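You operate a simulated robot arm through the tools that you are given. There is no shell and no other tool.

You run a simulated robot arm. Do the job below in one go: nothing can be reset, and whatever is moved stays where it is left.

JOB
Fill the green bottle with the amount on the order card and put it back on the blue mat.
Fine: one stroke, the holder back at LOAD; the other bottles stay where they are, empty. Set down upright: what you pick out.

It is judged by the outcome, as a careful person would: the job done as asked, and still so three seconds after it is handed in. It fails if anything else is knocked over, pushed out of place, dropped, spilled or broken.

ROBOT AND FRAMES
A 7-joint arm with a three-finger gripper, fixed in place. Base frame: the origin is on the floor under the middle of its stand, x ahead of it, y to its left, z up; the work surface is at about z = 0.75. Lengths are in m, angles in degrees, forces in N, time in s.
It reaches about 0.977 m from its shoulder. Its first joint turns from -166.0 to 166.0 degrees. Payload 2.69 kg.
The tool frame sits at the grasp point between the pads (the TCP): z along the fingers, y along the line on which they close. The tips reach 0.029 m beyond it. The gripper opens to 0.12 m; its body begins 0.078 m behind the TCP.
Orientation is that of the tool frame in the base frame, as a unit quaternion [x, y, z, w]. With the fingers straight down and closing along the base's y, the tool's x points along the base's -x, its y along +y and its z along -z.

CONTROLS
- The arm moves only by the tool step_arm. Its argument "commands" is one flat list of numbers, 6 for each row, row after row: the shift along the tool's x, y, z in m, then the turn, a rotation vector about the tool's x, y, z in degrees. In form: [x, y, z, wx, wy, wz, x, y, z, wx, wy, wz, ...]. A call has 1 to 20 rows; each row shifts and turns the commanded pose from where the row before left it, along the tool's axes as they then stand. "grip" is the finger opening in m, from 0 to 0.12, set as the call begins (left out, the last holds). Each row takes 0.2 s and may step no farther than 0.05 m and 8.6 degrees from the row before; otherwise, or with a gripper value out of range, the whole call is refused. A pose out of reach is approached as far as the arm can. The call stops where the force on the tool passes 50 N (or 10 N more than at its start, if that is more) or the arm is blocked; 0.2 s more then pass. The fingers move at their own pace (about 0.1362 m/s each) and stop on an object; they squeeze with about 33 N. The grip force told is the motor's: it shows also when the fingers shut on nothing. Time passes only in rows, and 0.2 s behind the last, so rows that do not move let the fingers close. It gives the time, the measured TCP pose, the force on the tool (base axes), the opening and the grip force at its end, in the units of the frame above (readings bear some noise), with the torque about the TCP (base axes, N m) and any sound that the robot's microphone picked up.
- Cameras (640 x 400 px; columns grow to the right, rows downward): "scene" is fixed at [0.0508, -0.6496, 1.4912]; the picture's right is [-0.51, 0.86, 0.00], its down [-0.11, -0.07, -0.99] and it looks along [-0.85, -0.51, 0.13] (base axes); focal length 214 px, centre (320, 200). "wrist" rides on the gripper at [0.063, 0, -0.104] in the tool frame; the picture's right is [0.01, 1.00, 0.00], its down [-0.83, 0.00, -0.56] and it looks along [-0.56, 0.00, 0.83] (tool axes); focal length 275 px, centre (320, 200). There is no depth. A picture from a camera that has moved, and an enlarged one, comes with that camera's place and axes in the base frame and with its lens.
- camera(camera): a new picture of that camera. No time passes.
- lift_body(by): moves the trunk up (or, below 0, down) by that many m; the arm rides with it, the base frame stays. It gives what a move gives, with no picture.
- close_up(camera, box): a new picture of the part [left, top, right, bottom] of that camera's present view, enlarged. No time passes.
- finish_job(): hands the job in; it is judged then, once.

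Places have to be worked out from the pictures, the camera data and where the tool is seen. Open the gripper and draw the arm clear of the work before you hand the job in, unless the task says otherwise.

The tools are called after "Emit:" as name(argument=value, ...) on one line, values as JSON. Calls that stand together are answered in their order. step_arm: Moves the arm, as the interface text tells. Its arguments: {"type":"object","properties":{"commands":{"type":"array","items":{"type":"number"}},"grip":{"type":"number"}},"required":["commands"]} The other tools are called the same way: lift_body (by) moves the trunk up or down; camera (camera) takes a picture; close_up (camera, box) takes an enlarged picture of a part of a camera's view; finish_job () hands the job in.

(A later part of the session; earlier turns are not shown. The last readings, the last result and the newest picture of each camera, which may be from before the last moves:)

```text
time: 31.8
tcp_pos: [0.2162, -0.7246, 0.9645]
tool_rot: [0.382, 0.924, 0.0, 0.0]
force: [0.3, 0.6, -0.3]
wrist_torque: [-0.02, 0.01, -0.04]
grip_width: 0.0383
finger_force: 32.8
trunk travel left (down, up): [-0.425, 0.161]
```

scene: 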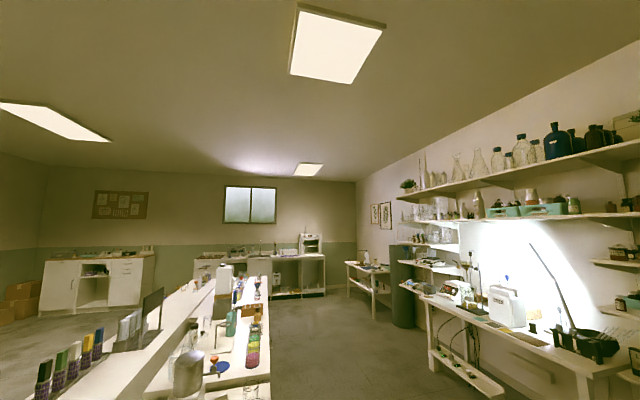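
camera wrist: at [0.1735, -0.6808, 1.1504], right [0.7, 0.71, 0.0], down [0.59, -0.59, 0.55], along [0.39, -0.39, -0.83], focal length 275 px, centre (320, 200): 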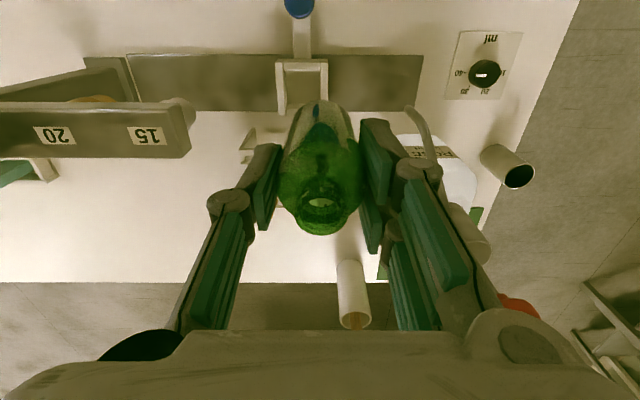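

Now at f=0.665, l=-0.360, z=0.965 with no warning. I'll try the remaining shift to f=0.682, l=-0.381.

Emit:
step_arm(commands=[-0.0084, -0.0107, 0, 0, 0, 0, -0.0084, -0.0108, 0, 0, 0, 0])

Emit:
camera(camera="wrist")

Emit:
close_up(camera="wrist", box=[260, 30, 380, 130])

```text
time: 32.4
tcp_pos: [0.2132, -0.7376, 0.9658]
tool_rot: [0.383, 0.924, 0.0, 0.0]
force: [-0.1, -0.3, -1.6]
wrist_torque: [0.0, 0.0, 0.05]
grip_width: 0.0383
finger_force: 32.8
out of reach, approached as far as the arm can: row 2
trunk travel left (down, up): [-0.425, 0.161]
```

```text
taken
camera wrist: at [0.1692, -0.6933, 1.0688], right [0.7, 0.71, 0.0], down [0.59, -0.59, 0.56], along [0.4, -0.39, -0.83], focal length 275 px, centre (320, 200)
```

wrist: 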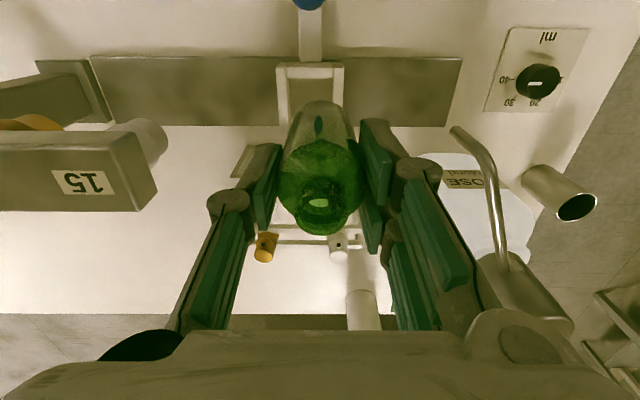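

```text
4.00 times, centred on (320, 80) of wrist
camera zoom: at [0.1692, -0.6933, 1.0688], right [0.7, 0.71, 0.0], down [0.59, -0.59, 0.56], along [0.4, -0.39, -0.83], focal length 1101 px, centre (320, 680)
```

zoom: 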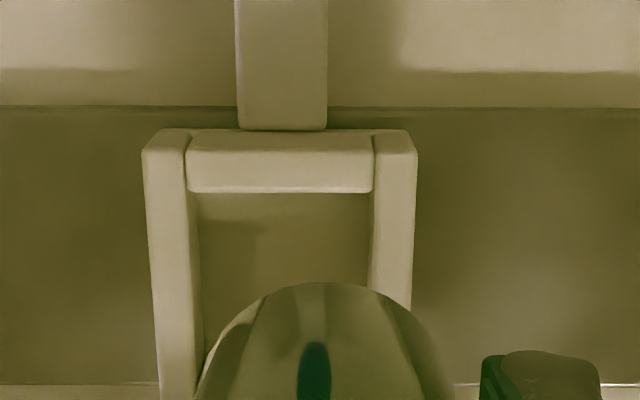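

The reach limit with a vertical tool is r≈0.77 m here, and I need about 0.78. I'll pull back 3 cm, raise the arm, then lower the trunk 0.15 m so the shoulder comes nearer to wrist height.

Emit:
step_arm(commands=[0.032, 0, 0, 0, 0, 0, 0, 0, -0.034, 0, 0, 0, 0, 0, -0.034, 0, 0, 0, 0, 0, -0.034, 0, 0, 0, 0, 0, -0.034, 0, 0, 0])

Emit:
lift_body(by=-0.15)

```text
time: 33.6
tcp_pos: [0.1912, -0.7103, 1.0979]
tool_rot: [0.383, 0.924, 0.0, 0.0]
force: [0.5, -0.5, -1.8]
wrist_torque: [0.07, 0.02, 0.02]
grip_width: 0.0382
finger_force: 32.7
out of reach, approached as far as the arm can: row 5
trunk travel left (down, up): [-0.425, 0.161]
```

```text
time: 35.4
tcp_pos: [0.2358, -0.7071, 0.9489]
tool_rot: [0.383, 0.924, 0.0, -0.001]
force: [-0.5, -1.0, -0.9]
wrist_torque: [0.01, -0.01, -0.01]
grip_width: 0.0385
finger_force: 33.0
trunk travel left (down, up): [-0.275, 0.311]
```

Lowering the trunk also shifted the tool sideways a few cm toward the spout. I'll look before moving on.

Emit:
camera(camera="wrist")

```text
taken
camera wrist: at [0.192, -0.6637, 1.0534], right [0.7, 0.71, 0.0], down [0.59, -0.58, 0.56], along [0.39, -0.39, -0.83], focal length 275 px, centre (320, 200)
```

wrist: 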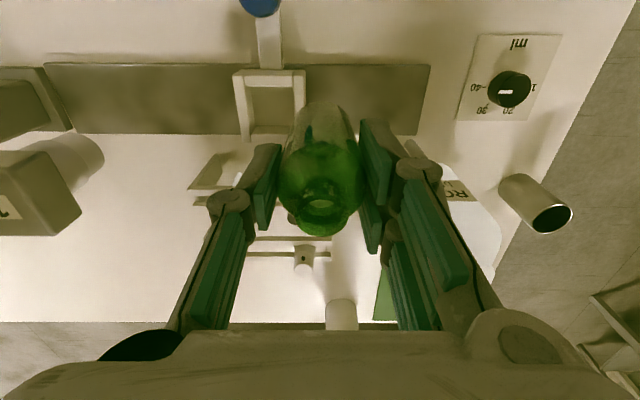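

The spout is hidden just behind the right fingers, so I'll move away from it first (-l) to l≈-0.381, then out to f≈0.68.

Emit:
step_arm(commands=[0, -0.024, 0, 0, 0, 0, 0, -0.0237, 0, 0, 0, 0, -0.0075, 0, 0, 0, 0, 0, -0.0078, 0, 0, 0, 0, 0])

Emit:
camera(camera="wrist")

Emit:
close_up(camera="wrist", box=[260, 30, 380, 130])

```text
time: 36.4
tcp_pos: [0.2298, -0.7106, 0.9415]
tool_rot: [0.382, 0.924, -0.001, 0.0]
force: [-0.4, -0.3, -1.2]
wrist_torque: [-0.03, -0.02, 0.02]
grip_width: 0.0382
finger_force: 32.7
out of reach, approached as far as the arm can: row 1, 2, 3, 4
trunk travel left (down, up): [-0.275, 0.311]
```

```text
taken
camera wrist: at [0.1858, -0.6655, 1.0448], right [0.7, 0.71, 0.0], down [0.59, -0.58, 0.56], along [0.39, -0.39, -0.83], focal length 275 px, centre (320, 200)
```

wrist: 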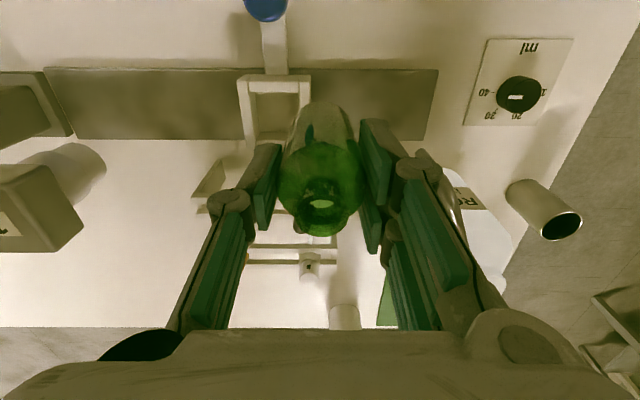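

```text
4.00 times, centred on (320, 80) of wrist
camera zoom: at [0.1858, -0.6655, 1.0448], right [0.7, 0.71, 0.0], down [0.59, -0.58, 0.56], along [0.39, -0.39, -0.83], focal length 1101 px, centre (320, 680)
```

zoom: 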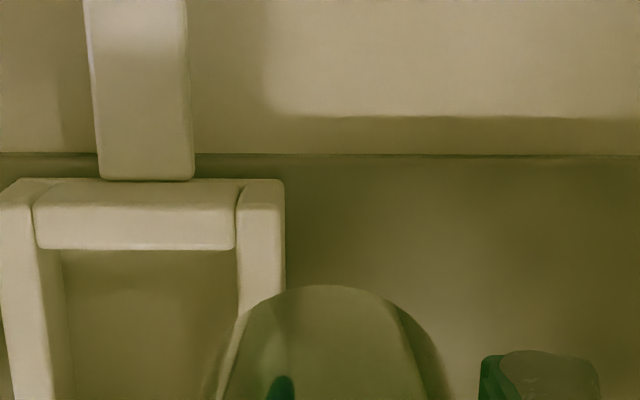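

With the trunk lower, reach got worse, so the shoulder was already below wrist height. I'll retract toward the robot, then raise the trunk 0.17 m again.

Emit:
step_arm(commands=[0.035, -0.01, 0, 0, 0, 0, 0.035, -0.015, 0, 0, 0, 0])

Emit:
lift_body(by=0.17)

```text
time: 37.0
tcp_pos: [0.1591, -0.6921, 0.9448]
tool_rot: [0.381, 0.925, 0.001, -0.001]
force: [-0.4, -0.7, -2.4]
wrist_torque: [-0.01, 0.08, 0.01]
grip_width: 0.0381
finger_force: 32.8
out of reach, approached as far as the arm can: row 1, 2
trunk travel left (down, up): [-0.275, 0.311]
```

```text
time: 38.9
tcp_pos: [0.0724, -0.693, 1.1141]
tool_rot: [0.382, 0.924, 0.001, -0.001]
force: [0.1, 0.0, -0.8]
wrist_torque: [0.02, 0.0, 0.0]
grip_width: 0.0381
finger_force: 32.8
trunk travel left (down, up): [-0.445, 0.141]
```

The lift moved the tool sideways again (now f≈0.541, l≈-0.541). I'll hold still one row and look.

Emit:
step_arm(commands=[0, 0, 0, 0, 0, 0])

Emit:
camera(camera="wrist")

```text
time: 39.3
tcp_pos: [0.0723, -0.6911, 1.1147]
tool_rot: [0.382, 0.924, 0.001, -0.001]
force: [0.4, 0.1, -2.2]
wrist_torque: [-0.01, 0.0, -0.02]
grip_width: 0.0382
finger_force: 32.6
trunk travel left (down, up): [-0.445, 0.141]
```

```text
taken
camera wrist: at [0.0278, -0.6481, 1.2188], right [0.7, 0.71, 0.0], down [0.59, -0.59, 0.56], along [0.4, -0.39, -0.83], focal length 275 px, centre (320, 200)
```

wrist: 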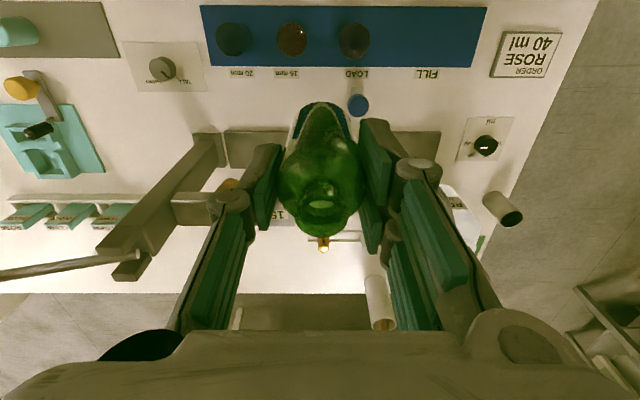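

Nothing is touched and the arm is in a normal state again. I'll go down and out along a safe line to f≈0.66, l≈-0.381, z≈0.93, above the holder.

Emit:
step_arm(commands=[-0.02, 0.0094, 0.0308, 0, 0, 0, -0.02, 0.0094, 0.0308, 0, 0, 0, -0.02, 0.0094, 0.0308, 0, 0, 0, -0.02, 0.0094, 0.0308, 0, 0, 0, -0.02, 0.0094, 0.0308, 0, 0, 0, -0.02, 0.0094, 0.0308, 0, 0, 0])

Emit:
camera(camera="wrist")

```text
time: 40.7
tcp_pos: [0.1941, -0.7401, 0.9314]
tool_rot: [0.383, 0.924, 0.001, -0.001]
force: [0.1, 0.7, -0.9]
wrist_torque: [0.01, -0.01, 0.02]
grip_width: 0.0381
finger_force: 32.9
out of reach, approached as far as the arm can: row 1, 2, 6
trunk travel left (down, up): [-0.445, 0.141]
```

```text
taken
camera wrist: at [0.1503, -0.6964, 1.0348], right [0.7, 0.71, 0.0], down [0.59, -0.59, 0.56], along [0.4, -0.39, -0.83], focal length 275 px, centre (320, 200)
```

wrist: 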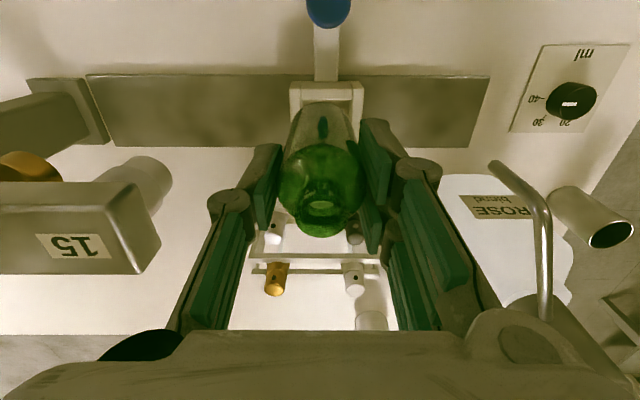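

Now at f≈0.661, l≈-0.386, z≈0.931 with some reach warnings on the way. I'll hold still two rows to see where the arm settles.

Emit:
step_arm(commands=[0, 0, 0, 0, 0, 0, 0, 0, 0, 0, 0, 0])

```text
time: 41.3
tcp_pos: [0.1951, -0.7399, 0.9306]
tool_rot: [0.383, 0.924, 0.001, 0.0]
force: [0.0, -0.1, -0.9]
wrist_torque: [-0.01, 0.01, -0.03]
grip_width: 0.0383
finger_force: 33.3
trunk travel left (down, up): [-0.445, 0.141]
```

It settled without warnings. I'll descend to z≈0.885 (bottle base about 3 cm above the holder walls), where the reach should be best, then move out to f≈0.682.

Emit:
step_arm(commands=[0, 0, 0.023, 0, 0, 0, 0, 0, 0.023, 0, 0, 0])

Emit:
step_arm(commands=[-0.007, 0.0015, 0, 0, 0, 0, -0.007, 0.0015, 0, 0, 0, 0, -0.007, 0.0015, 0, 0, 0, 0])

Emit:
camera(camera="wrist")

Emit:
close_up(camera="wrist", box=[260, 60, 380, 160])

```text
time: 41.9
tcp_pos: [0.1948, -0.7387, 0.8871]
tool_rot: [0.382, 0.924, 0.001, 0.0]
force: [0.2, 1.1, -1.2]
wrist_torque: [0.02, -0.02, 0.01]
grip_width: 0.0381
finger_force: 33.1
trunk travel left (down, up): [-0.445, 0.141]
```

```text
time: 42.7
tcp_pos: [0.2147, -0.7404, 0.8868]
tool_rot: [0.384, 0.924, 0.001, 0.0]
force: [-0.4, 0.2, -0.7]
wrist_torque: [0.01, -0.03, 0.0]
grip_width: 0.0381
finger_force: 32.9
out of reach, approached as far as the arm can: row 2, 3
trunk travel left (down, up): [-0.445, 0.141]
```

```text
taken
camera wrist: at [0.1694, -0.6963, 0.9909], right [0.7, 0.71, 0.0], down [0.59, -0.59, 0.55], along [0.4, -0.39, -0.83], focal length 275 px, centre (320, 200)
```

wrist: 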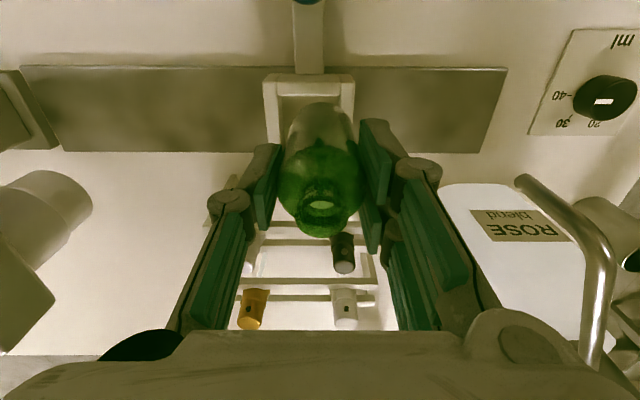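

```text
4.00 times, centred on (320, 110) of wrist
camera zoom: at [0.1694, -0.6963, 0.9909], right [0.7, 0.71, 0.0], down [0.59, -0.59, 0.55], along [0.4, -0.39, -0.83], focal length 1101 px, centre (320, 560)
```

zoom: 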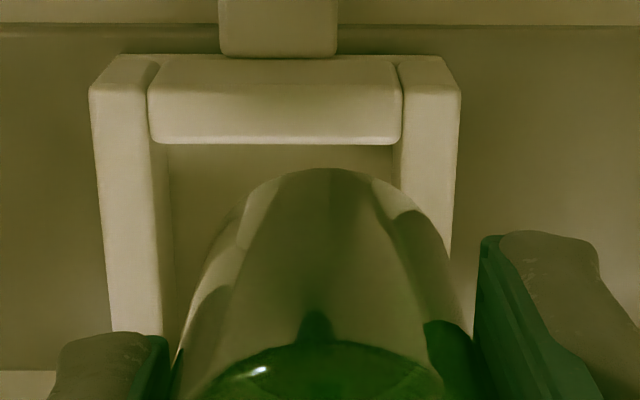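

The limit with a vertical tool is r≈0.77, 1 cm short of the holder centre. Tilting the tool just 5° outward gains over 2 cm of reach and still lets the bottle enter, so I'll tilt about tool y.

Emit:
step_arm(commands=[0.004, -0.003, 0, 0, -2.5, 0, 0.004, -0.003, 0, 0, -2.5, 0, 0, 0, 0, 0, 0, 0])

Emit:
step_arm(commands=[0, 0, 0, 0, 0, 0])

```text
time: 43.5
tcp_pos: [0.2033, -0.7532, 0.8857]
tool_rot: [0.382, 0.923, -0.014, 0.04]
force: [0.6, -0.7, -1.8]
wrist_torque: [0.03, 0.0, -0.02]
grip_width: 0.0381
finger_force: 33.2
out of reach, approached as far as the arm can: row 1, 2
trunk travel left (down, up): [-0.445, 0.141]
```

```text
time: 43.9
tcp_pos: [0.203, -0.752, 0.8847]
tool_rot: [0.382, 0.923, -0.015, 0.04]
force: [-0.5, 0.4, -1.6]
wrist_torque: [-0.01, 0.01, -0.01]
grip_width: 0.0382
finger_force: 32.3
trunk travel left (down, up): [-0.445, 0.141]
```

Now unflagged at f=0.6753, l=-0.388, tilt 5°. I'll shift +7 mm in l and look at the alignment with the holder.

Emit:
step_arm(commands=[0, 0.007, 0, 0, 0, 0, 0, 0, 0, 0, 0, 0])

Emit:
close_up(camera="wrist", box=[260, 60, 380, 160])

Emit:
camera(camera="wrist")

```text
time: 44.5
tcp_pos: [0.2085, -0.753, 0.8852]
tool_rot: [0.383, 0.923, -0.014, 0.04]
force: [-0.8, 0.3, -0.5]
wrist_torque: [-0.04, 0.0, 0.01]
grip_width: 0.0382
finger_force: 33.1
out of reach, approached as far as the arm can: row 1
trunk travel left (down, up): [-0.445, 0.141]
```

```text
4.00 times, centred on (320, 110) of wrist
camera zoom: at [0.1575, -0.7027, 0.9835], right [0.7, 0.71, 0.0], down [0.55, -0.55, 0.62], along [0.45, -0.44, -0.78], focal length 1101 px, centre (320, 560)
```

zoom: 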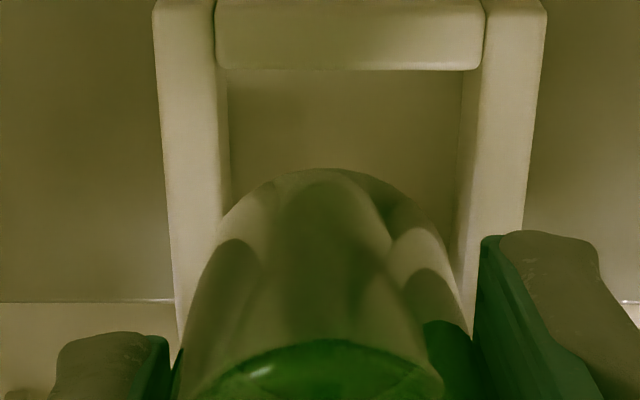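

```text
taken
camera wrist: at [0.1575, -0.7027, 0.9835], right [0.7, 0.71, 0.0], down [0.55, -0.55, 0.62], along [0.45, -0.44, -0.78], focal length 275 px, centre (320, 200)
```

wrist: 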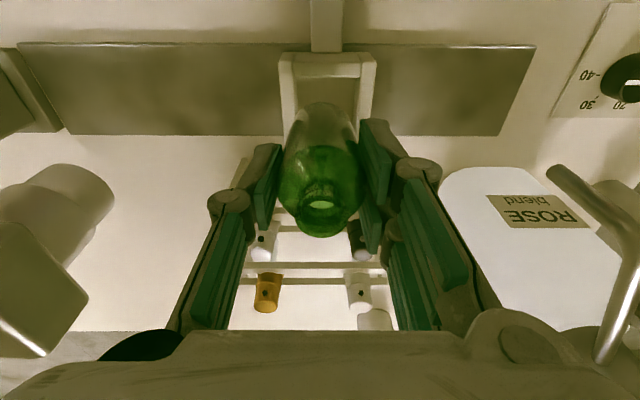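

From this view the holder opening is centred at f≈0.682, l≈-0.3806, and the bottle base sits near f≈0.686, l≈-0.384. I'll make small corrective steps (-3.7 mm in f, +3.4 mm in l).

Emit:
step_arm(commands=[0.0012, 0.0012, 0, 0, 0, 0, 0.0012, 0.0011, 0, 0, 0, 0, 0.0012, 0.0011, 0, 0, 0, 0])

Emit:
close_up(camera="wrist", box=[260, 60, 380, 160])

```text
time: 45.3
tcp_pos: [0.2077, -0.7515, 0.885]
tool_rot: [0.382, 0.923, -0.013, 0.04]
force: [0.5, 0.2, -0.5]
wrist_torque: [0.01, 0.01, -0.01]
grip_width: 0.0382
finger_force: 33.3
out of reach, approached as far as the arm can: row 2
trunk travel left (down, up): [-0.445, 0.141]
```

```text
4.00 times, centred on (320, 110) of wrist
camera zoom: at [0.1572, -0.7026, 0.9834], right [0.7, 0.71, 0.0], down [0.55, -0.55, 0.62], along [0.45, -0.44, -0.78], focal length 1101 px, centre (320, 560)
```

zoom: 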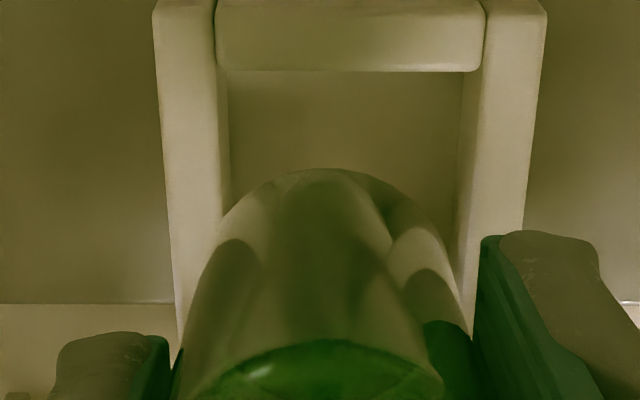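

The arm barely moved and flagged again, so its joint posture seems stuck near a limit. I'll retract toward the robot to free it and see how it responds.

Emit:
step_arm(commands=[0.015, 0, -0.015, 0, 0, 0, 0.02, 0, -0.02, 0, 0, 0, 0.03, 0, -0.02, 0, 0, 0, 0.03, 0, -0.02, 0, 0, 0, 0.03, 0, 0, 0, 0, 0])

```text
time: 46.5
tcp_pos: [0.1032, -0.7371, 0.9508]
tool_rot: [0.381, 0.923, -0.014, 0.039]
force: [1.1, -0.2, -1.4]
wrist_torque: [-0.02, 0.0, 0.0]
grip_width: 0.0381
finger_force: 32.6
out of reach, approached as far as the arm can: row 1, 2, 3, 4, 5
trunk travel left (down, up): [-0.445, 0.141]
```

Still flagged and drifting sideways, as a fully stretched arm would. I'll hold for a moment and read the settled pose.

Emit:
step_arm(commands=[0, 0, 0, 0, 0, 0, 0, 0, 0, 0, 0, 0])

Emit:
camera(camera="wrist")

Emit:
camera(camera="scene")

```text
time: 47.1
tcp_pos: [0.1036, -0.7366, 0.9517]
tool_rot: [0.382, 0.923, -0.014, 0.041]
force: [0.2, -0.3, -2.0]
wrist_torque: [-0.05, 0.0, -0.01]
grip_width: 0.0383
finger_force: 33.6
trunk travel left (down, up): [-0.445, 0.141]
```

```text
taken
camera wrist: at [0.0527, -0.6876, 1.0489], right [0.7, 0.71, 0.0], down [0.55, -0.55, 0.62], along [0.45, -0.44, -0.78], focal length 275 px, centre (320, 200)
```

wrist: 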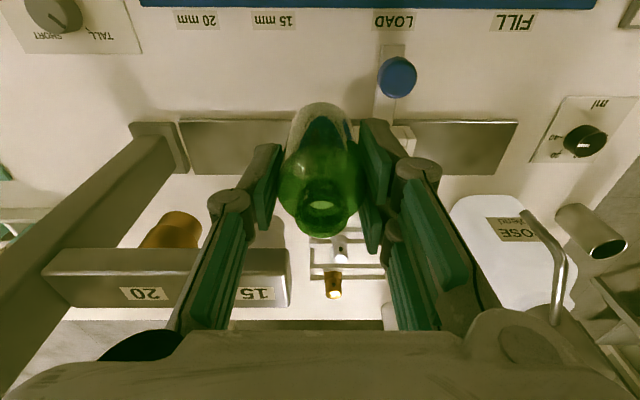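

```text
taken
```

scene: 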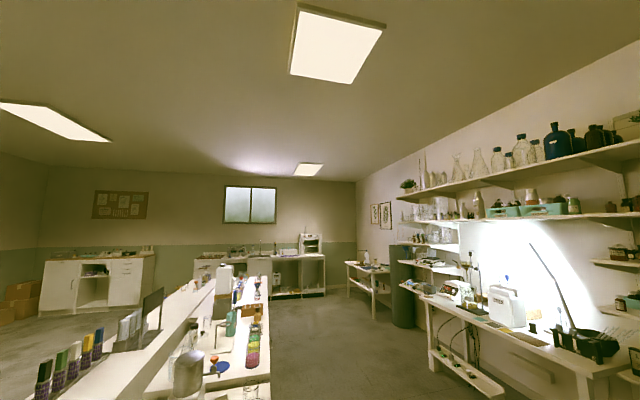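

I'll steer back toward the roomy area near the green bottle's old place (f≈0.52, l≈-0.30, z≈1.0) in small steps to recover a normal elbow posture.

Emit:
step_arm(commands=[0.0074, 0.0148, -0.005, 0, 0, 0, 0.0074, 0.0148, -0.005, 0, 0, 0, 0.0074, 0.0148, -0.005, 0, 0, 0, 0.0074, 0.0148, -0.005, 0, 0, 0, 0.0074, 0.0148, -0.005, 0, 0, 0])

```text
time: 48.3
tcp_pos: [0.1108, -0.7384, 0.9747]
tool_rot: [0.382, 0.923, -0.015, 0.04]
force: [0.5, 0.5, -1.4]
wrist_torque: [0.01, 0.0, -0.02]
grip_width: 0.0382
finger_force: 32.8
out of reach, approached as far as the arm can: row 1, 2, 3, 4, 5
trunk travel left (down, up): [-0.445, 0.141]
```

The arm refuses to retract in this posture. I'll try taking the 5° tilt out and rising, to see which motions are free.

Emit:
step_arm(commands=[0, 0, 0, 0, 2.5, 0, 0, 0, 0, 0, 2.5, 0, 0, 0, 0, 0, 0, 0])

Emit:
step_arm(commands=[0, 0, -0.02, 0, 0, 0, 0, 0, -0.02, 0, 0, 0, 0, 0, -0.02, 0, 0, 0])

```text
time: 49.1
tcp_pos: [0.1116, -0.7278, 0.9754]
tool_rot: [0.382, 0.924, 0.002, 0.0]
force: [0.1, -0.2, -0.6]
wrist_torque: [0.0, -0.01, 0.02]
grip_width: 0.0381
finger_force: 33.1
out of reach, approached as far as the arm can: row 2
trunk travel left (down, up): [-0.445, 0.141]
```

```text
time: 49.9
tcp_pos: [0.1133, -0.7224, 1.0353]
tool_rot: [0.383, 0.924, 0.001, -0.001]
force: [0.1, -0.2, -0.7]
wrist_torque: [0.0, 0.0, 0.03]
grip_width: 0.0382
finger_force: 32.8
out of reach, approached as far as the arm can: row 3
trunk travel left (down, up): [-0.445, 0.141]
```

I suspect the last wrist joint is at its limit with this tool heading. I'll turn the tool 30° clockwise (heading nearer the arm's direction) and see whether the arm frees up.

Emit:
step_arm(commands=[0, 0, 0, 0, 0, 7.5, 0, 0, 0, 0, 0, 7.5, 0, 0, 0, 0, 0, 7.5, 0, 0, 0, 0, 0, 7.5])

Emit:
step_arm(commands=[0.02, 0, 0, 0, 0, 0, 0.02, 0, 0, 0, 0, 0, 0.02, 0, 0, 0, 0, 0])

```text
time: 50.9
tcp_pos: [0.1123, -0.7226, 1.0347]
tool_rot: [0.609, 0.793, 0.001, 0.0]
force: [-0.3, 0.6, -1.8]
wrist_torque: [-0.02, 0.0, 0.0]
grip_width: 0.0383
finger_force: 33.5
trunk travel left (down, up): [-0.445, 0.141]
```

```text
time: 51.7
tcp_pos: [0.0913, -0.7122, 1.0393]
tool_rot: [0.609, 0.793, 0.001, -0.001]
force: [0.4, 0.2, -1.3]
wrist_torque: [0.02, 0.0, 0.02]
grip_width: 0.0382
finger_force: 33.6
out of reach, approached as far as the arm can: row 1, 2, 3
trunk travel left (down, up): [-0.445, 0.141]
```

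Turning was free, but pulling back toward the robot is still refused, as if the arm were locked straight. I'll probe which small base-frame motions are accepted, starting with +y, +x and +z.

Emit:
step_arm(commands=[0.0039, 0.001, 0, 0, 0, 0])

Emit:
step_arm(commands=[-0.0026, 0.0097, 0, 0, 0, 0])

Emit:
step_arm(commands=[0, 0, -0.01, 0, 0, 0])

Emit:
step_arm(commands=[0.0026, -0.0097, 0, 0, 0, 0])

```text
time: 52.1
tcp_pos: [0.0921, -0.7139, 1.04]
tool_rot: [0.608, 0.794, 0.001, -0.001]
force: [-0.3, 0.2, -1.2]
wrist_torque: [0.01, -0.01, 0.03]
grip_width: 0.0384
finger_force: 33.3
out of reach, approached as far as the arm can: row 1
trunk travel left (down, up): [-0.445, 0.141]
```

```text
time: 52.5
tcp_pos: [0.1005, -0.7156, 1.041]
tool_rot: [0.609, 0.794, 0.001, 0.0]
force: [-0.5, 0.5, -1.0]
wrist_torque: [-0.01, 0.02, 0.05]
grip_width: 0.0382
finger_force: 33.4
trunk travel left (down, up): [-0.445, 0.141]
```

```text
time: 52.9
tcp_pos: [0.101, -0.7147, 1.0507]
tool_rot: [0.609, 0.793, 0.001, -0.001]
force: [-0.1, 0.4, -1.1]
wrist_torque: [0.02, -0.04, -0.02]
grip_width: 0.0381
finger_force: 33.1
trunk travel left (down, up): [-0.445, 0.141]
```

```text
time: 53.3
tcp_pos: [0.0919, -0.7128, 1.0512]
tool_rot: [0.608, 0.794, 0.001, 0.0]
force: [0.2, -0.3, -1.7]
wrist_torque: [0.01, 0.0, 0.0]
grip_width: 0.0379
finger_force: 32.8
trunk travel left (down, up): [-0.445, 0.141]
```

Sideways and vertical motions are fine; only retraction (+y) is refused, so a joint limit blocks it in this posture. I'll go higher, where it may be relieved, and try retracting there.

Emit:
step_arm(commands=[0, 0, -0.03, 0, 0, 0, 0, 0, -0.03, 0, 0, 0, 0, 0, -0.03, 0, 0, 0, 0, 0, -0.03, 0, 0, 0])

Emit:
step_arm(commands=[0.0097, 0.0026, 0, 0, 0, 0, 0.0097, 0.0026, 0, 0, 0, 0])

```text
time: 54.3
tcp_pos: [0.1008, -0.6859, 1.164]
tool_rot: [0.609, 0.793, 0.001, 0.0]
force: [0.0, -1.5, -1.5]
wrist_torque: [0.0, 0.04, 0.01]
grip_width: 0.038
finger_force: 33.0
out of reach, approached as far as the arm can: row 1, 2, 3, 4
trunk travel left (down, up): [-0.445, 0.141]
```

```text
time: 54.9
tcp_pos: [0.1013, -0.6646, 1.1634]
tool_rot: [0.609, 0.793, 0.001, 0.0]
force: [0.0, -1.0, -1.5]
wrist_torque: [0.04, 0.02, 0.0]
grip_width: 0.038
finger_force: 33.5
trunk travel left (down, up): [-0.445, 0.141]
```

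At z≈1.16 the retraction works again. I'll keep retracting to y≈-0.55.

Emit:
step_arm(commands=[0.0193, 0.0052, 0, 0, 0, 0, 0.0193, 0.0052, 0, 0, 0, 0, 0.0193, 0.0052, 0, 0, 0, 0, 0.0193, 0.0052, 0, 0, 0, 0, 0.0193, 0.0052, 0, 0, 0, 0])

```text
time: 56.1
tcp_pos: [0.1008, -0.5657, 1.1637]
tool_rot: [0.609, 0.793, 0.001, 0.0]
force: [-0.2, -0.1, -1.4]
wrist_torque: [0.05, 0.05, -0.01]
grip_width: 0.0383
finger_force: 33.5
trunk travel left (down, up): [-0.445, 0.141]
```

The arm is free again. To gain reach I'll set the bottle back on its mat spot and regrip it with the tool tilted 15° outward, keeping the bottle upright; first back to heading -45° above the spot.

Emit:
step_arm(commands=[0, 0, 0, 0, 0, -7.5, 0, 0, 0, 0, 0, -7.5, 0, 0, 0, 0, 0, -7.5, 0, 0, 0, 0, 0, -7.5, -0.0142, 0.0287, 0.03, 0, 0, 0, -0.0142, 0.0287, 0.03, 0, 0, 0, -0.0142, 0.0287, 0.03, 0, 0, 0, 0, 0, 0.03, 0, 0, 0, 0, 0, 0.03, 0, 0, 0])

Emit:
camera(camera="wrist")

```text
time: 58.1
tcp_pos: [0.1944, -0.5327, 1.0139]
tool_rot: [0.382, 0.924, 0.0, 0.0]
force: [0.5, 0.2, 0.4]
wrist_torque: [0.02, 0.01, 0.02]
grip_width: 0.038
finger_force: 33.2
trunk travel left (down, up): [-0.445, 0.141]
```

```text
taken
camera wrist: at [0.1502, -0.4885, 1.1186], right [0.7, 0.71, 0.0], down [0.59, -0.59, 0.56], along [0.4, -0.39, -0.83], focal length 275 px, centre (320, 200)
```

wrist: 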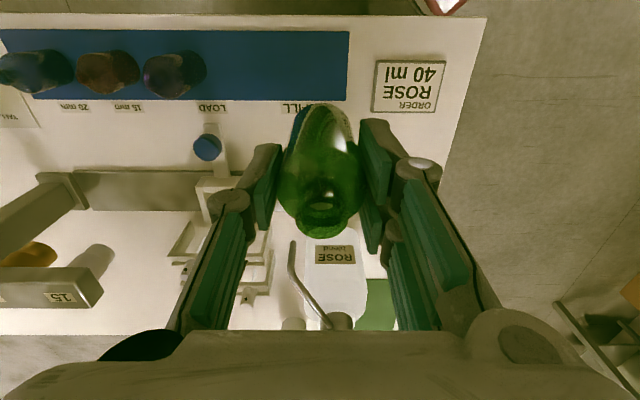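

I'm above the mat spot (f≈0.514, l≈-0.239). I'll lower the bottle to just above the mat.

Emit:
step_arm(commands=[0.0015, -0.003, 0.035, 0, 0, 0, 0, 0, 0.04, 0, 0, 0, 0, 0, 0.04, 0, 0, 0, 0, 0, 0.04, 0, 0, 0, 0, 0, 0.025, 0, 0, 0, 0, 0, 0.01, 0, 0, 0])

Emit:
step_arm(commands=[0, 0, 0.0015, 0, 0, 0, 0, 0, 0.0015, 0, 0, 0, 0, 0, 0.0015, 0, 0, 0])

```text
time: 59.5
tcp_pos: [0.1902, -0.5356, 0.8244]
tool_rot: [0.382, 0.924, 0.0, 0.0]
force: [0.3, -0.3, -1.1]
wrist_torque: [0.01, 0.01, 0.0]
grip_width: 0.0384
finger_force: 33.0
trunk travel left (down, up): [-0.445, 0.141]
```

```text
time: 60.3
tcp_pos: [0.19, -0.534, 0.8202]
tool_rot: [0.383, 0.924, 0.001, 0.0]
force: [-1.6, -0.8, -0.9]
wrist_torque: [-0.01, -0.03, -0.02]
grip_width: 0.0386
finger_force: 32.4
trunk travel left (down, up): [-0.445, 0.141]
```

No contact yet at z=0.820. I'll step down further by millimetres.

Emit:
step_arm(commands=[0, 0, 0.001, 0, 0, 0, 0, 0, 0.001, 0, 0, 0, 0, 0, 0.0005, 0, 0, 0])

```text
time: 61.1
tcp_pos: [0.1902, -0.5344, 0.8183]
tool_rot: [0.382, 0.924, 0.001, 0.0]
force: [-0.4, 8.4, 17.9]
wrist_torque: [0.28, 0.09, -0.05]
grip_width: 0.0383
finger_force: 32.6
trunk travel left (down, up): [-0.445, 0.141]
```

Contact at z=0.818, same as before the lift, so the bottle hasn't slipped. I'll release, then tilt the open gripper 15° outward about the grasp point.

Emit:
step_arm(commands=[0, 0, 0, 0, 0, 0, 0, 0, 0, 0, 0, 0], grip=0.07)

Emit:
step_arm(commands=[0, 0, -0.004, 0, -5, 0, 0, 0, 0, 0, -5, 0, 0, 0, 0, 0, -5, 0])

Emit:
camera(camera="wrist")

```text
time: 61.7
tcp_pos: [0.19, -0.5354, 0.8171]
tool_rot: [0.383, 0.924, 0.002, 0.0]
force: [0.2, 0.4, -0.2]
wrist_torque: [-0.04, -0.01, 0.02]
grip_width: 0.0702
finger_force: 0.1
trunk travel left (down, up): [-0.445, 0.141]
```

```text
time: 62.5
tcp_pos: [0.1909, -0.535, 0.8219]
tool_rot: [0.378, 0.916, -0.049, 0.121]
force: [1.2, -0.9, -1.1]
wrist_torque: [0.04, 0.05, -0.04]
grip_width: 0.0699
finger_force: 0.0
trunk travel left (down, up): [-0.445, 0.141]
```

```text
taken
camera wrist: at [0.1286, -0.474, 0.906], right [0.7, 0.71, 0.0], down [0.47, -0.46, 0.75], along [0.54, -0.53, -0.66], focal length 275 px, centre (320, 200)
```

wrist: 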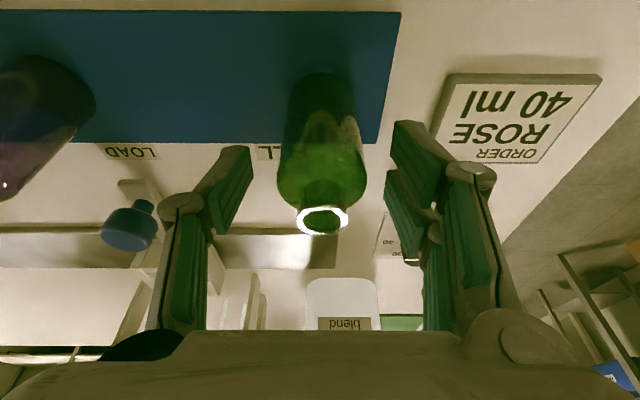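

The bottle stands upright between the tilted fingers. I'll close on it again.

Emit:
step_arm(commands=[0, 0, 0.001, 0, 0, 0, 0, 0, 0, 0, 0, 0], grip=0.05)

Emit:
step_arm(commands=[0, 0, 0, 0, 0, 0, 0, 0, 0, 0, 0, 0, 0, 0, 0, 0, 0, 0], grip=0.0)

Emit:
camera(camera="wrist")

```text
time: 63.1
tcp_pos: [0.1897, -0.5351, 0.8214]
tool_rot: [0.379, 0.916, -0.049, 0.121]
force: [-0.1, 0.5, -0.4]
wrist_torque: [-0.01, -0.02, -0.02]
grip_width: 0.0499
finger_force: 0.1
trunk travel left (down, up): [-0.445, 0.141]
```

```text
time: 63.9
tcp_pos: [0.1901, -0.5351, 0.8206]
tool_rot: [0.38, 0.916, -0.049, 0.12]
force: [1.6, -0.7, 0.5]
wrist_torque: [0.04, -0.07, 0.01]
grip_width: 0.0396
finger_force: 33.0
trunk travel left (down, up): [-0.445, 0.141]
```

```text
taken
camera wrist: at [0.1284, -0.4739, 0.9052], right [0.7, 0.71, 0.0], down [0.47, -0.46, 0.75], along [0.53, -0.53, -0.66], focal length 275 px, centre (320, 200)
```

wrist: 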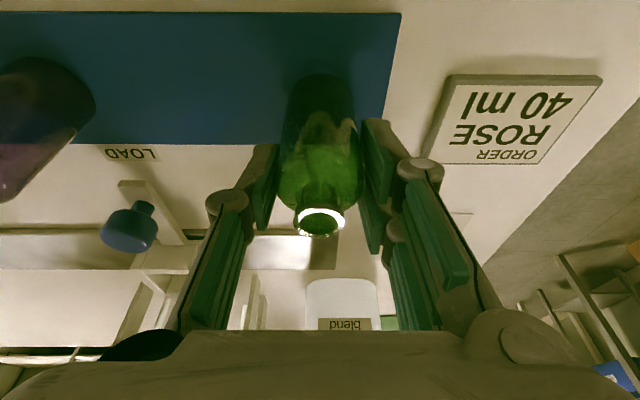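

Held again (0.0396 m) with the bottle upright and the tool tilted 15°. I'll lift 12 cm and carry it to just short of the holder, going -l first to stay clear of the spout.

Emit:
step_arm(commands=[-0.0026, 0, -0.0097, 0, 0, 0, -0.0088, 0, -0.0328, 0, 0, 0, -0.0097, 0, -0.0362, 0, 0, 0, -0.01, 0, -0.0373, 0, 0, 0, -0.0114, -0.0343, 0.0031, 0, 0, 0, -0.0114, -0.0343, 0.0031, 0, 0, 0, -0.0114, -0.0343, 0.0031, 0, 0, 0, -0.0114, -0.0343, 0.0031, 0, 0, 0, -0.0242, 0, 0.0065, 0, 0, 0, -0.0242, 0, 0.0065, 0, 0, 0, -0.0242, 0, 0.0065, 0, 0, 0, -0.0242, 0, 0.0065, 0, 0, 0])

Emit:
camera(camera="wrist")

Emit:
close_up(camera="wrist", box=[250, 0, 400, 120])

```text
time: 66.5
tcp_pos: [0.1968, -0.7379, 0.9393]
tool_rot: [0.379, 0.916, -0.049, 0.121]
force: [-1.2, 1.3, -1.3]
wrist_torque: [0.03, -0.06, 0.0]
grip_width: 0.0394
finger_force: 33.4
trunk travel left (down, up): [-0.445, 0.141]
```

```text
taken
camera wrist: at [0.1351, -0.6757, 1.0235], right [0.7, 0.71, 0.0], down [0.47, -0.47, 0.75], along [0.53, -0.53, -0.66], focal length 275 px, centre (320, 200)
```

wrist: 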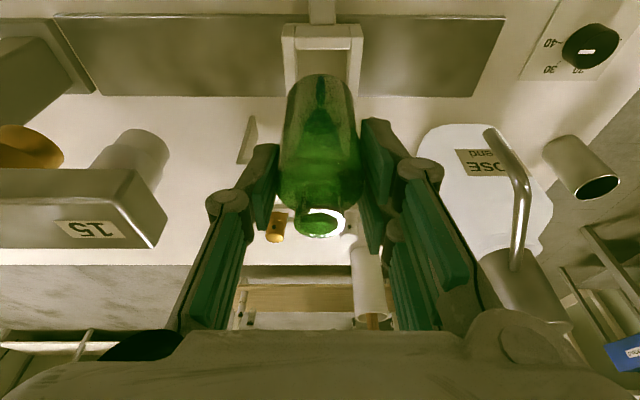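

```text
3.33 times, centred on (325, 60) of wrist
camera zoom: at [0.1351, -0.6757, 1.0235], right [0.7, 0.71, 0.0], down [0.47, -0.47, 0.75], along [0.53, -0.53, -0.66], focal length 918 px, centre (303, 667)
```

zoom: 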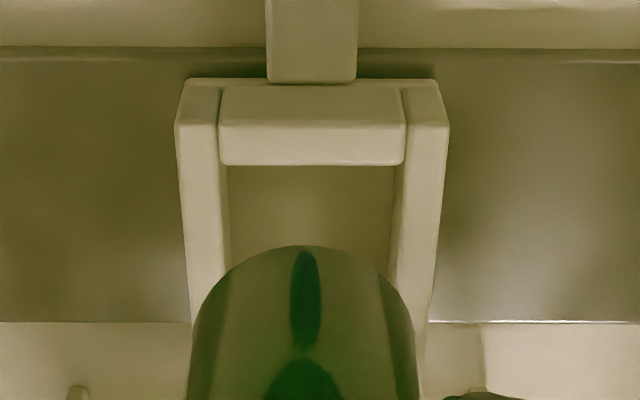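

Clear of warnings now. The holder opening is at f≈0.682, l≈-0.380 and the bottle at f≈0.662, l≈-0.382; I'll move +20 mm, +2 mm and come down to about 1 cm above the walls.

Emit:
step_arm(commands=[-0.0097, 0.001, 0.0026, 0, 0, 0, -0.0097, 0.001, 0.0026, 0, 0, 0, 0.0062, 0, 0.0232, 0, 0, 0, 0.0062, 0, 0.0232, 0, 0, 0, 0.0052, 0, 0.0193, 0, 0, 0])

Emit:
camera(camera="wrist")

Emit:
close_up(camera="wrist", box=[250, 20, 400, 140])

```text
time: 67.7
tcp_pos: [0.2126, -0.7496, 0.8728]
tool_rot: [0.38, 0.916, -0.049, 0.12]
force: [-0.1, 0.0, -1.2]
wrist_torque: [-0.01, -0.02, 0.0]
grip_width: 0.0396
finger_force: 33.0
trunk travel left (down, up): [-0.445, 0.141]
```

```text
taken
camera wrist: at [0.1509, -0.6883, 0.9566], right [0.7, 0.71, 0.0], down [0.47, -0.46, 0.75], along [0.53, -0.53, -0.66], focal length 275 px, centre (320, 200)
```

wrist: 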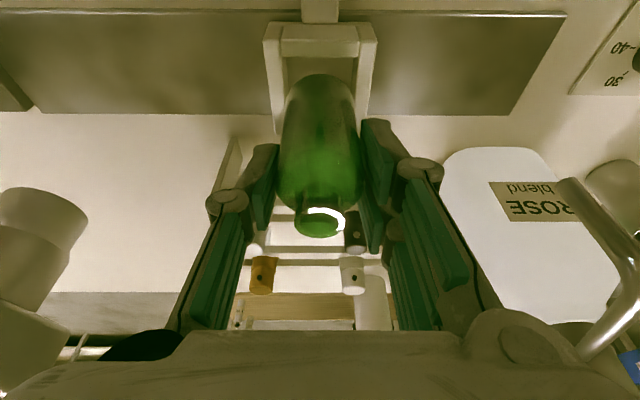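

```text
3.33 times, centred on (325, 80) of wrist
camera zoom: at [0.1509, -0.6883, 0.9566], right [0.7, 0.71, 0.0], down [0.47, -0.46, 0.75], along [0.53, -0.53, -0.66], focal length 918 px, centre (303, 600)
```

zoom: 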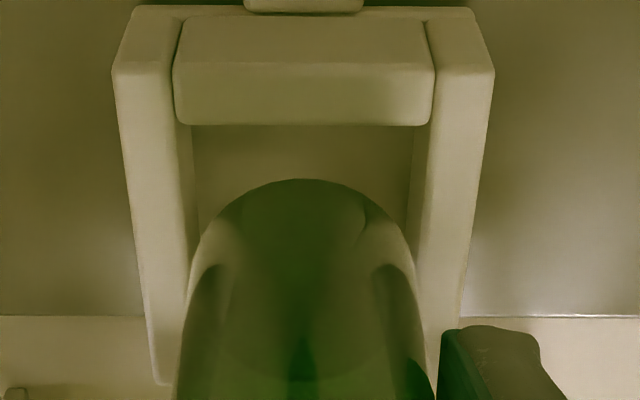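

The bottle base (f≈0.682, l≈-0.380) is lined up with the opening within about a millimetre. I'll lower it in small steps, watching the force.

Emit:
step_arm(commands=[0.00104, 0, 0.00386, 0, 0, 0, 0.00104, 0, 0.00386, 0, 0, 0, 0.00104, 0, 0.00386, 0, 0, 0, 0.00104, 0, 0.00386, 0, 0, 0, 0.00078, 0, 0.0029, 0, 0, 0, 0.00078, 0, 0.0029, 0, 0, 0])

Emit:
close_up(camera="wrist", box=[250, 20, 400, 140])

```text
time: 69.1
tcp_pos: [0.2121, -0.7488, 0.8508]
tool_rot: [0.379, 0.916, -0.049, 0.122]
force: [0.3, -0.6, -1.5]
wrist_torque: [-0.04, -0.01, -0.01]
grip_width: 0.039
finger_force: 32.9
trunk travel left (down, up): [-0.445, 0.141]
```

```text
3.33 times, centred on (325, 80) of wrist
camera zoom: at [0.1506, -0.6873, 0.9344], right [0.7, 0.71, 0.0], down [0.47, -0.46, 0.75], along [0.53, -0.53, -0.66], focal length 918 px, centre (303, 600)
```

zoom: 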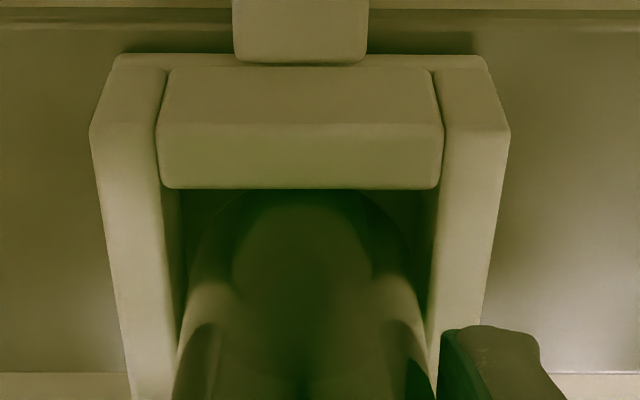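

The base has entered the holder with no contact force. I'll continue down until the floor is felt.

Emit:
step_arm(commands=[0.0005, 0, 0.0019, 0, 0, 0, 0.0005, 0, 0.0019, 0, 0, 0, 0.0005, 0, 0.0019, 0, 0, 0, 0.0005, 0, 0.0019, 0, 0, 0, 0.0003, 0, 0.001, 0, 0, 0, 0.0003, 0, 0.001, 0, 0, 0])

```text
time: 70.5
tcp_pos: [0.2127, -0.7511, 0.8403]
tool_rot: [0.379, 0.916, -0.049, 0.12]
force: [0.2, -0.5, -0.9]
wrist_torque: [0.03, -0.03, 0.01]
grip_width: 0.0394
finger_force: 33.0
trunk travel left (down, up): [-0.445, 0.141]
```

Still no contact at base z≈0.7715. I'll continue in 1 mm steps.

Emit:
step_arm(commands=[0.0003, 0, 0.001, 0, 0, 0, 0.0003, 0, 0.001, 0, 0, 0, 0.0003, 0, 0.001, 0, 0, 0])

Emit:
step_arm(commands=[0.0003, 0, 0.001, 0, 0, 0, 0.0003, 0, 0.001, 0, 0, 0])

```text
time: 71.3
tcp_pos: [0.212, -0.7495, 0.8392]
tool_rot: [0.38, 0.916, -0.049, 0.119]
force: [0.0, -0.2, -1.1]
wrist_torque: [-0.02, 0.01, -0.01]
grip_width: 0.0392
finger_force: 32.5
trunk travel left (down, up): [-0.445, 0.141]
```

```text
time: 71.9
tcp_pos: [0.215, -0.7493, 0.8353]
tool_rot: [0.379, 0.916, -0.049, 0.12]
force: [1.3, -0.5, -1.2]
wrist_torque: [0.06, 0.04, -0.01]
grip_width: 0.0393
finger_force: 33.6
trunk travel left (down, up): [-0.445, 0.141]
```

z=0.835, still free. Two more 1 mm steps at a time.

Emit:
step_arm(commands=[0.0003, 0, 0.001, 0, 0, 0, 0.0003, 0, 0.001, 0, 0, 0])

Emit:
step_arm(commands=[0.0003, 0, 0.001, 0, 0, 0, 0.0003, 0, 0.001, 0, 0, 0])

Emit:
camera(camera="wrist")

```text
time: 72.5
tcp_pos: [0.2135, -0.7496, 0.833]
tool_rot: [0.379, 0.916, -0.049, 0.12]
force: [0.4, 0.3, 1.2]
wrist_torque: [0.08, -0.02, 0.01]
grip_width: 0.039
finger_force: 32.6
trunk travel left (down, up): [-0.445, 0.141]
```

```text
time: 73.1
tcp_pos: [0.2126, -0.7494, 0.8325]
tool_rot: [0.38, 0.916, -0.051, 0.122]
force: [-1.0, 2.9, 14.0]
wrist_torque: [0.4, 0.01, 0.01]
grip_width: 0.0393
finger_force: 32.9
trunk travel left (down, up): [-0.445, 0.141]
```

```text
taken
camera wrist: at [0.1506, -0.6877, 0.917], right [0.7, 0.71, 0.0], down [0.47, -0.46, 0.75], along [0.53, -0.53, -0.66], focal length 275 px, centre (320, 200)
```

wrist: 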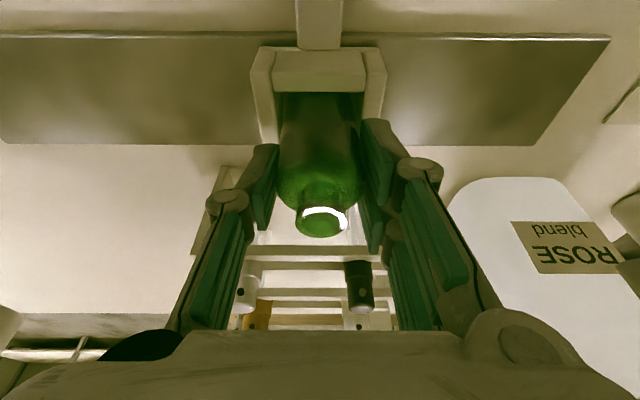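

Contact (14 N) at z=0.8325: the bottle is seated on the holder floor (z≈0.764). I'll release and withdraw along the tool axis.

Emit:
step_arm(commands=[0, 0, 0, 0, 0, 0, 0, 0, 0, 0, 0, 0], grip=0.07)

Emit:
step_arm(commands=[0, 0, -0.02, 0, 0, 0, 0, 0, -0.03, 0, 0, 0, 0, 0, -0.04, 0, 0, 0, 0, 0, -0.04, 0, 0, 0])

Emit:
camera(camera="wrist")

```text
time: 73.7
tcp_pos: [0.2149, -0.7495, 0.83]
tool_rot: [0.38, 0.916, -0.049, 0.12]
force: [0.2, 0.0, -0.8]
wrist_torque: [0.01, -0.01, 0.01]
grip_width: 0.0699
finger_force: 0.1
trunk travel left (down, up): [-0.445, 0.141]
```

```text
time: 74.7
tcp_pos: [0.1906, -0.7279, 0.9545]
tool_rot: [0.379, 0.916, -0.048, 0.12]
force: [-0.3, -0.1, 0.2]
wrist_torque: [-0.01, -0.04, 0.01]
grip_width: 0.07
finger_force: 0.0
trunk travel left (down, up): [-0.445, 0.141]
```

```text
taken
camera wrist: at [0.1279, -0.6659, 1.0399], right [0.7, 0.71, 0.0], down [0.47, -0.47, 0.75], along [0.53, -0.53, -0.66], focal length 275 px, centre (320, 200)
```

wrist: 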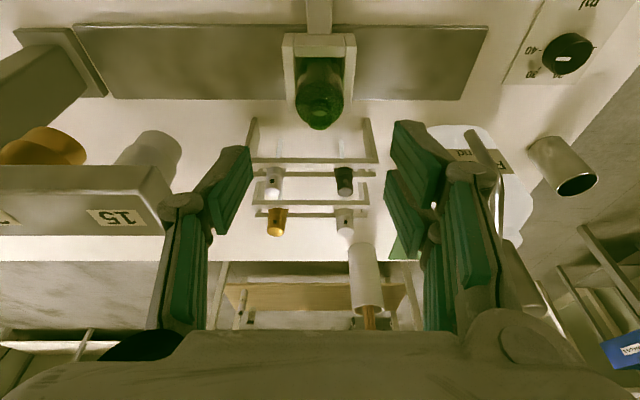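

The bottle stands upright in the holder. I'll pull back and up to view the handle with the blue knob.

Emit:
step_arm(commands=[0.033, 0, -0.0218, 0, 0, 0, 0.033, 0, -0.0218, 0, 0, 0, 0.033, 0, -0.0218, 0, 0, 0, 0.033, 0, -0.0218, 0, 0, 0])

Emit:
camera(camera="wrist")

Emit:
close_up(camera="wrist", box=[230, 30, 430, 155])

```text
time: 75.7
tcp_pos: [0.081, -0.6201, 1.0056]
tool_rot: [0.379, 0.916, -0.048, 0.121]
force: [-0.2, -0.9, -1.1]
wrist_torque: [0.04, 0.11, -0.02]
grip_width: 0.0699
finger_force: 0.2
trunk travel left (down, up): [-0.445, 0.141]
```

```text
taken
camera wrist: at [0.0188, -0.5583, 1.0898], right [0.7, 0.71, 0.0], down [0.47, -0.46, 0.75], along [0.53, -0.53, -0.66], focal length 275 px, centre (320, 200)
```

wrist: 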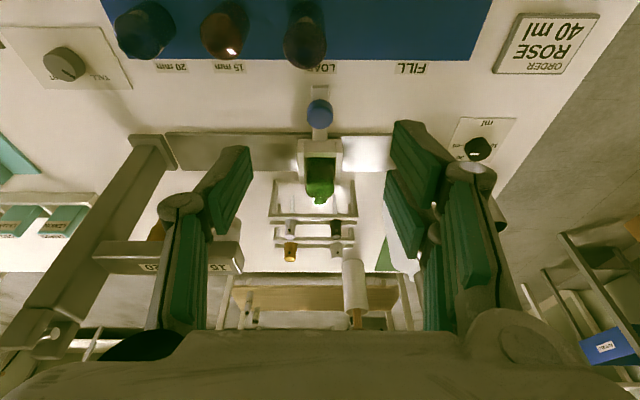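

```text
3.20 times, centred on (330, 92) of wrist
camera zoom: at [0.0188, -0.5583, 1.0898], right [0.7, 0.71, 0.0], down [0.47, -0.46, 0.75], along [0.53, -0.53, -0.66], focal length 881 px, centre (288, 544)
```

zoom: 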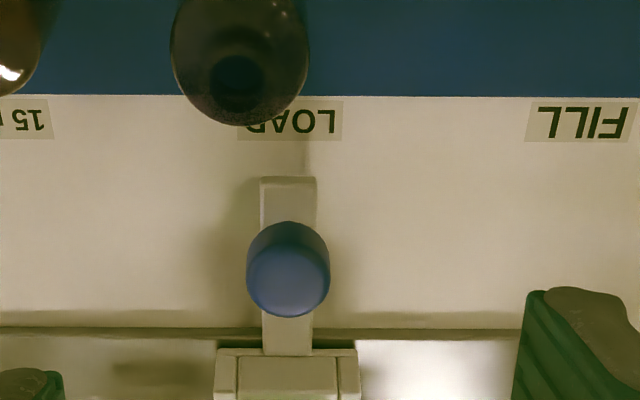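

The blue knob is at about f=0.592, l=-0.381, z 0.785–0.801, width 0.031 m; the purple bottle is 6 cm nearer. I'll approach the knob along the tool axis, keeping the 15° tilt, with the fingers straddling it along l.

Emit:
step_arm(commands=[-0.0095, 0, 0.0332, 0, 0, 0, -0.0095, 0, 0.0332, 0, 0, 0, -0.0095, 0, 0.0332, 0, 0, 0, -0.0095, 0, 0.0332, 0, 0, 0])

Emit:
camera(camera="wrist")

Emit:
close_up(camera="wrist", box=[230, 80, 410, 230])

```text
time: 76.7
tcp_pos: [0.1334, -0.6705, 0.8876]
tool_rot: [0.38, 0.916, -0.048, 0.121]
force: [-0.7, 0.1, 0.2]
wrist_torque: [-0.01, -0.01, -0.01]
grip_width: 0.07
finger_force: 0.1
trunk travel left (down, up): [-0.445, 0.141]
```

```text
taken
camera wrist: at [0.0712, -0.6099, 0.9715], right [0.7, 0.71, 0.0], down [0.47, -0.46, 0.75], along [0.53, -0.53, -0.66], focal length 275 px, centre (320, 200)
```

wrist: 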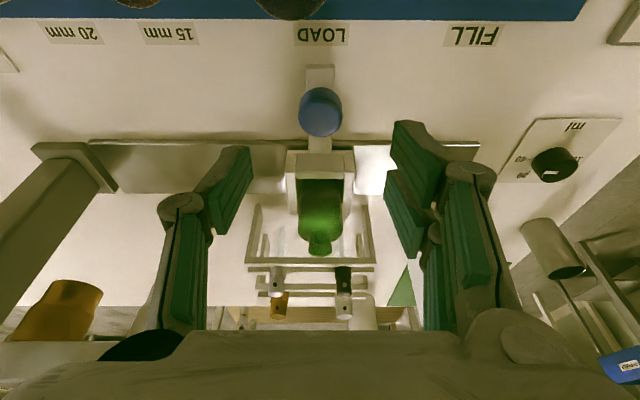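

```text
2.67 times, centred on (320, 155) of wrist
camera zoom: at [0.0712, -0.6099, 0.9715], right [0.7, 0.71, 0.0], down [0.47, -0.46, 0.75], along [0.53, -0.53, -0.66], focal length 734 px, centre (320, 320)
```

zoom: 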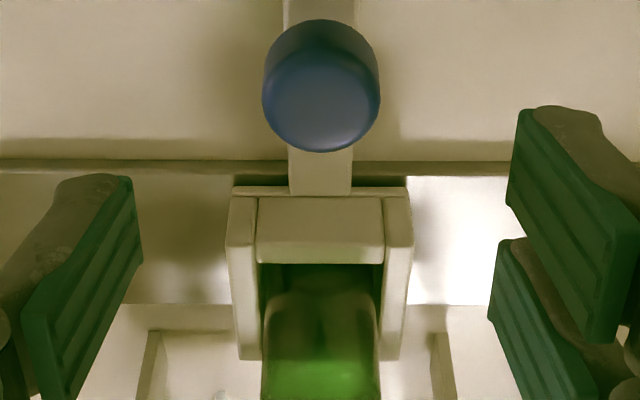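

Lined up: the knob lies on the tool's approach line. I'll descend the last 8 cm along the tool axis.

Emit:
step_arm(commands=[0.003, -0.001, 0.03, 0, 0, 0, 0, 0, 0.03, 0, 0, 0, 0, 0, 0.02, 0, 0, 0])

Emit:
camera(camera="wrist")

```text
time: 77.5
tcp_pos: [0.1438, -0.6833, 0.8104]
tool_rot: [0.379, 0.916, -0.049, 0.121]
force: [0.1, 0.5, -0.4]
wrist_torque: [-0.01, 0.0, 0.0]
grip_width: 0.0699
finger_force: 0.0
trunk travel left (down, up): [-0.445, 0.141]
```

```text
taken
camera wrist: at [0.0826, -0.6221, 0.8939], right [0.7, 0.71, 0.0], down [0.47, -0.46, 0.75], along [0.53, -0.53, -0.66], focal length 275 px, centre (320, 200)
```

wrist: 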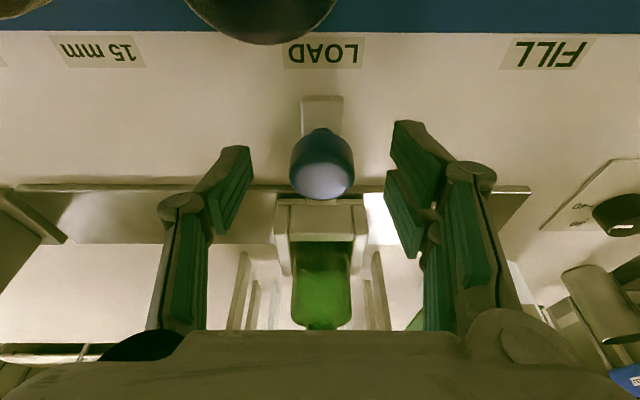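

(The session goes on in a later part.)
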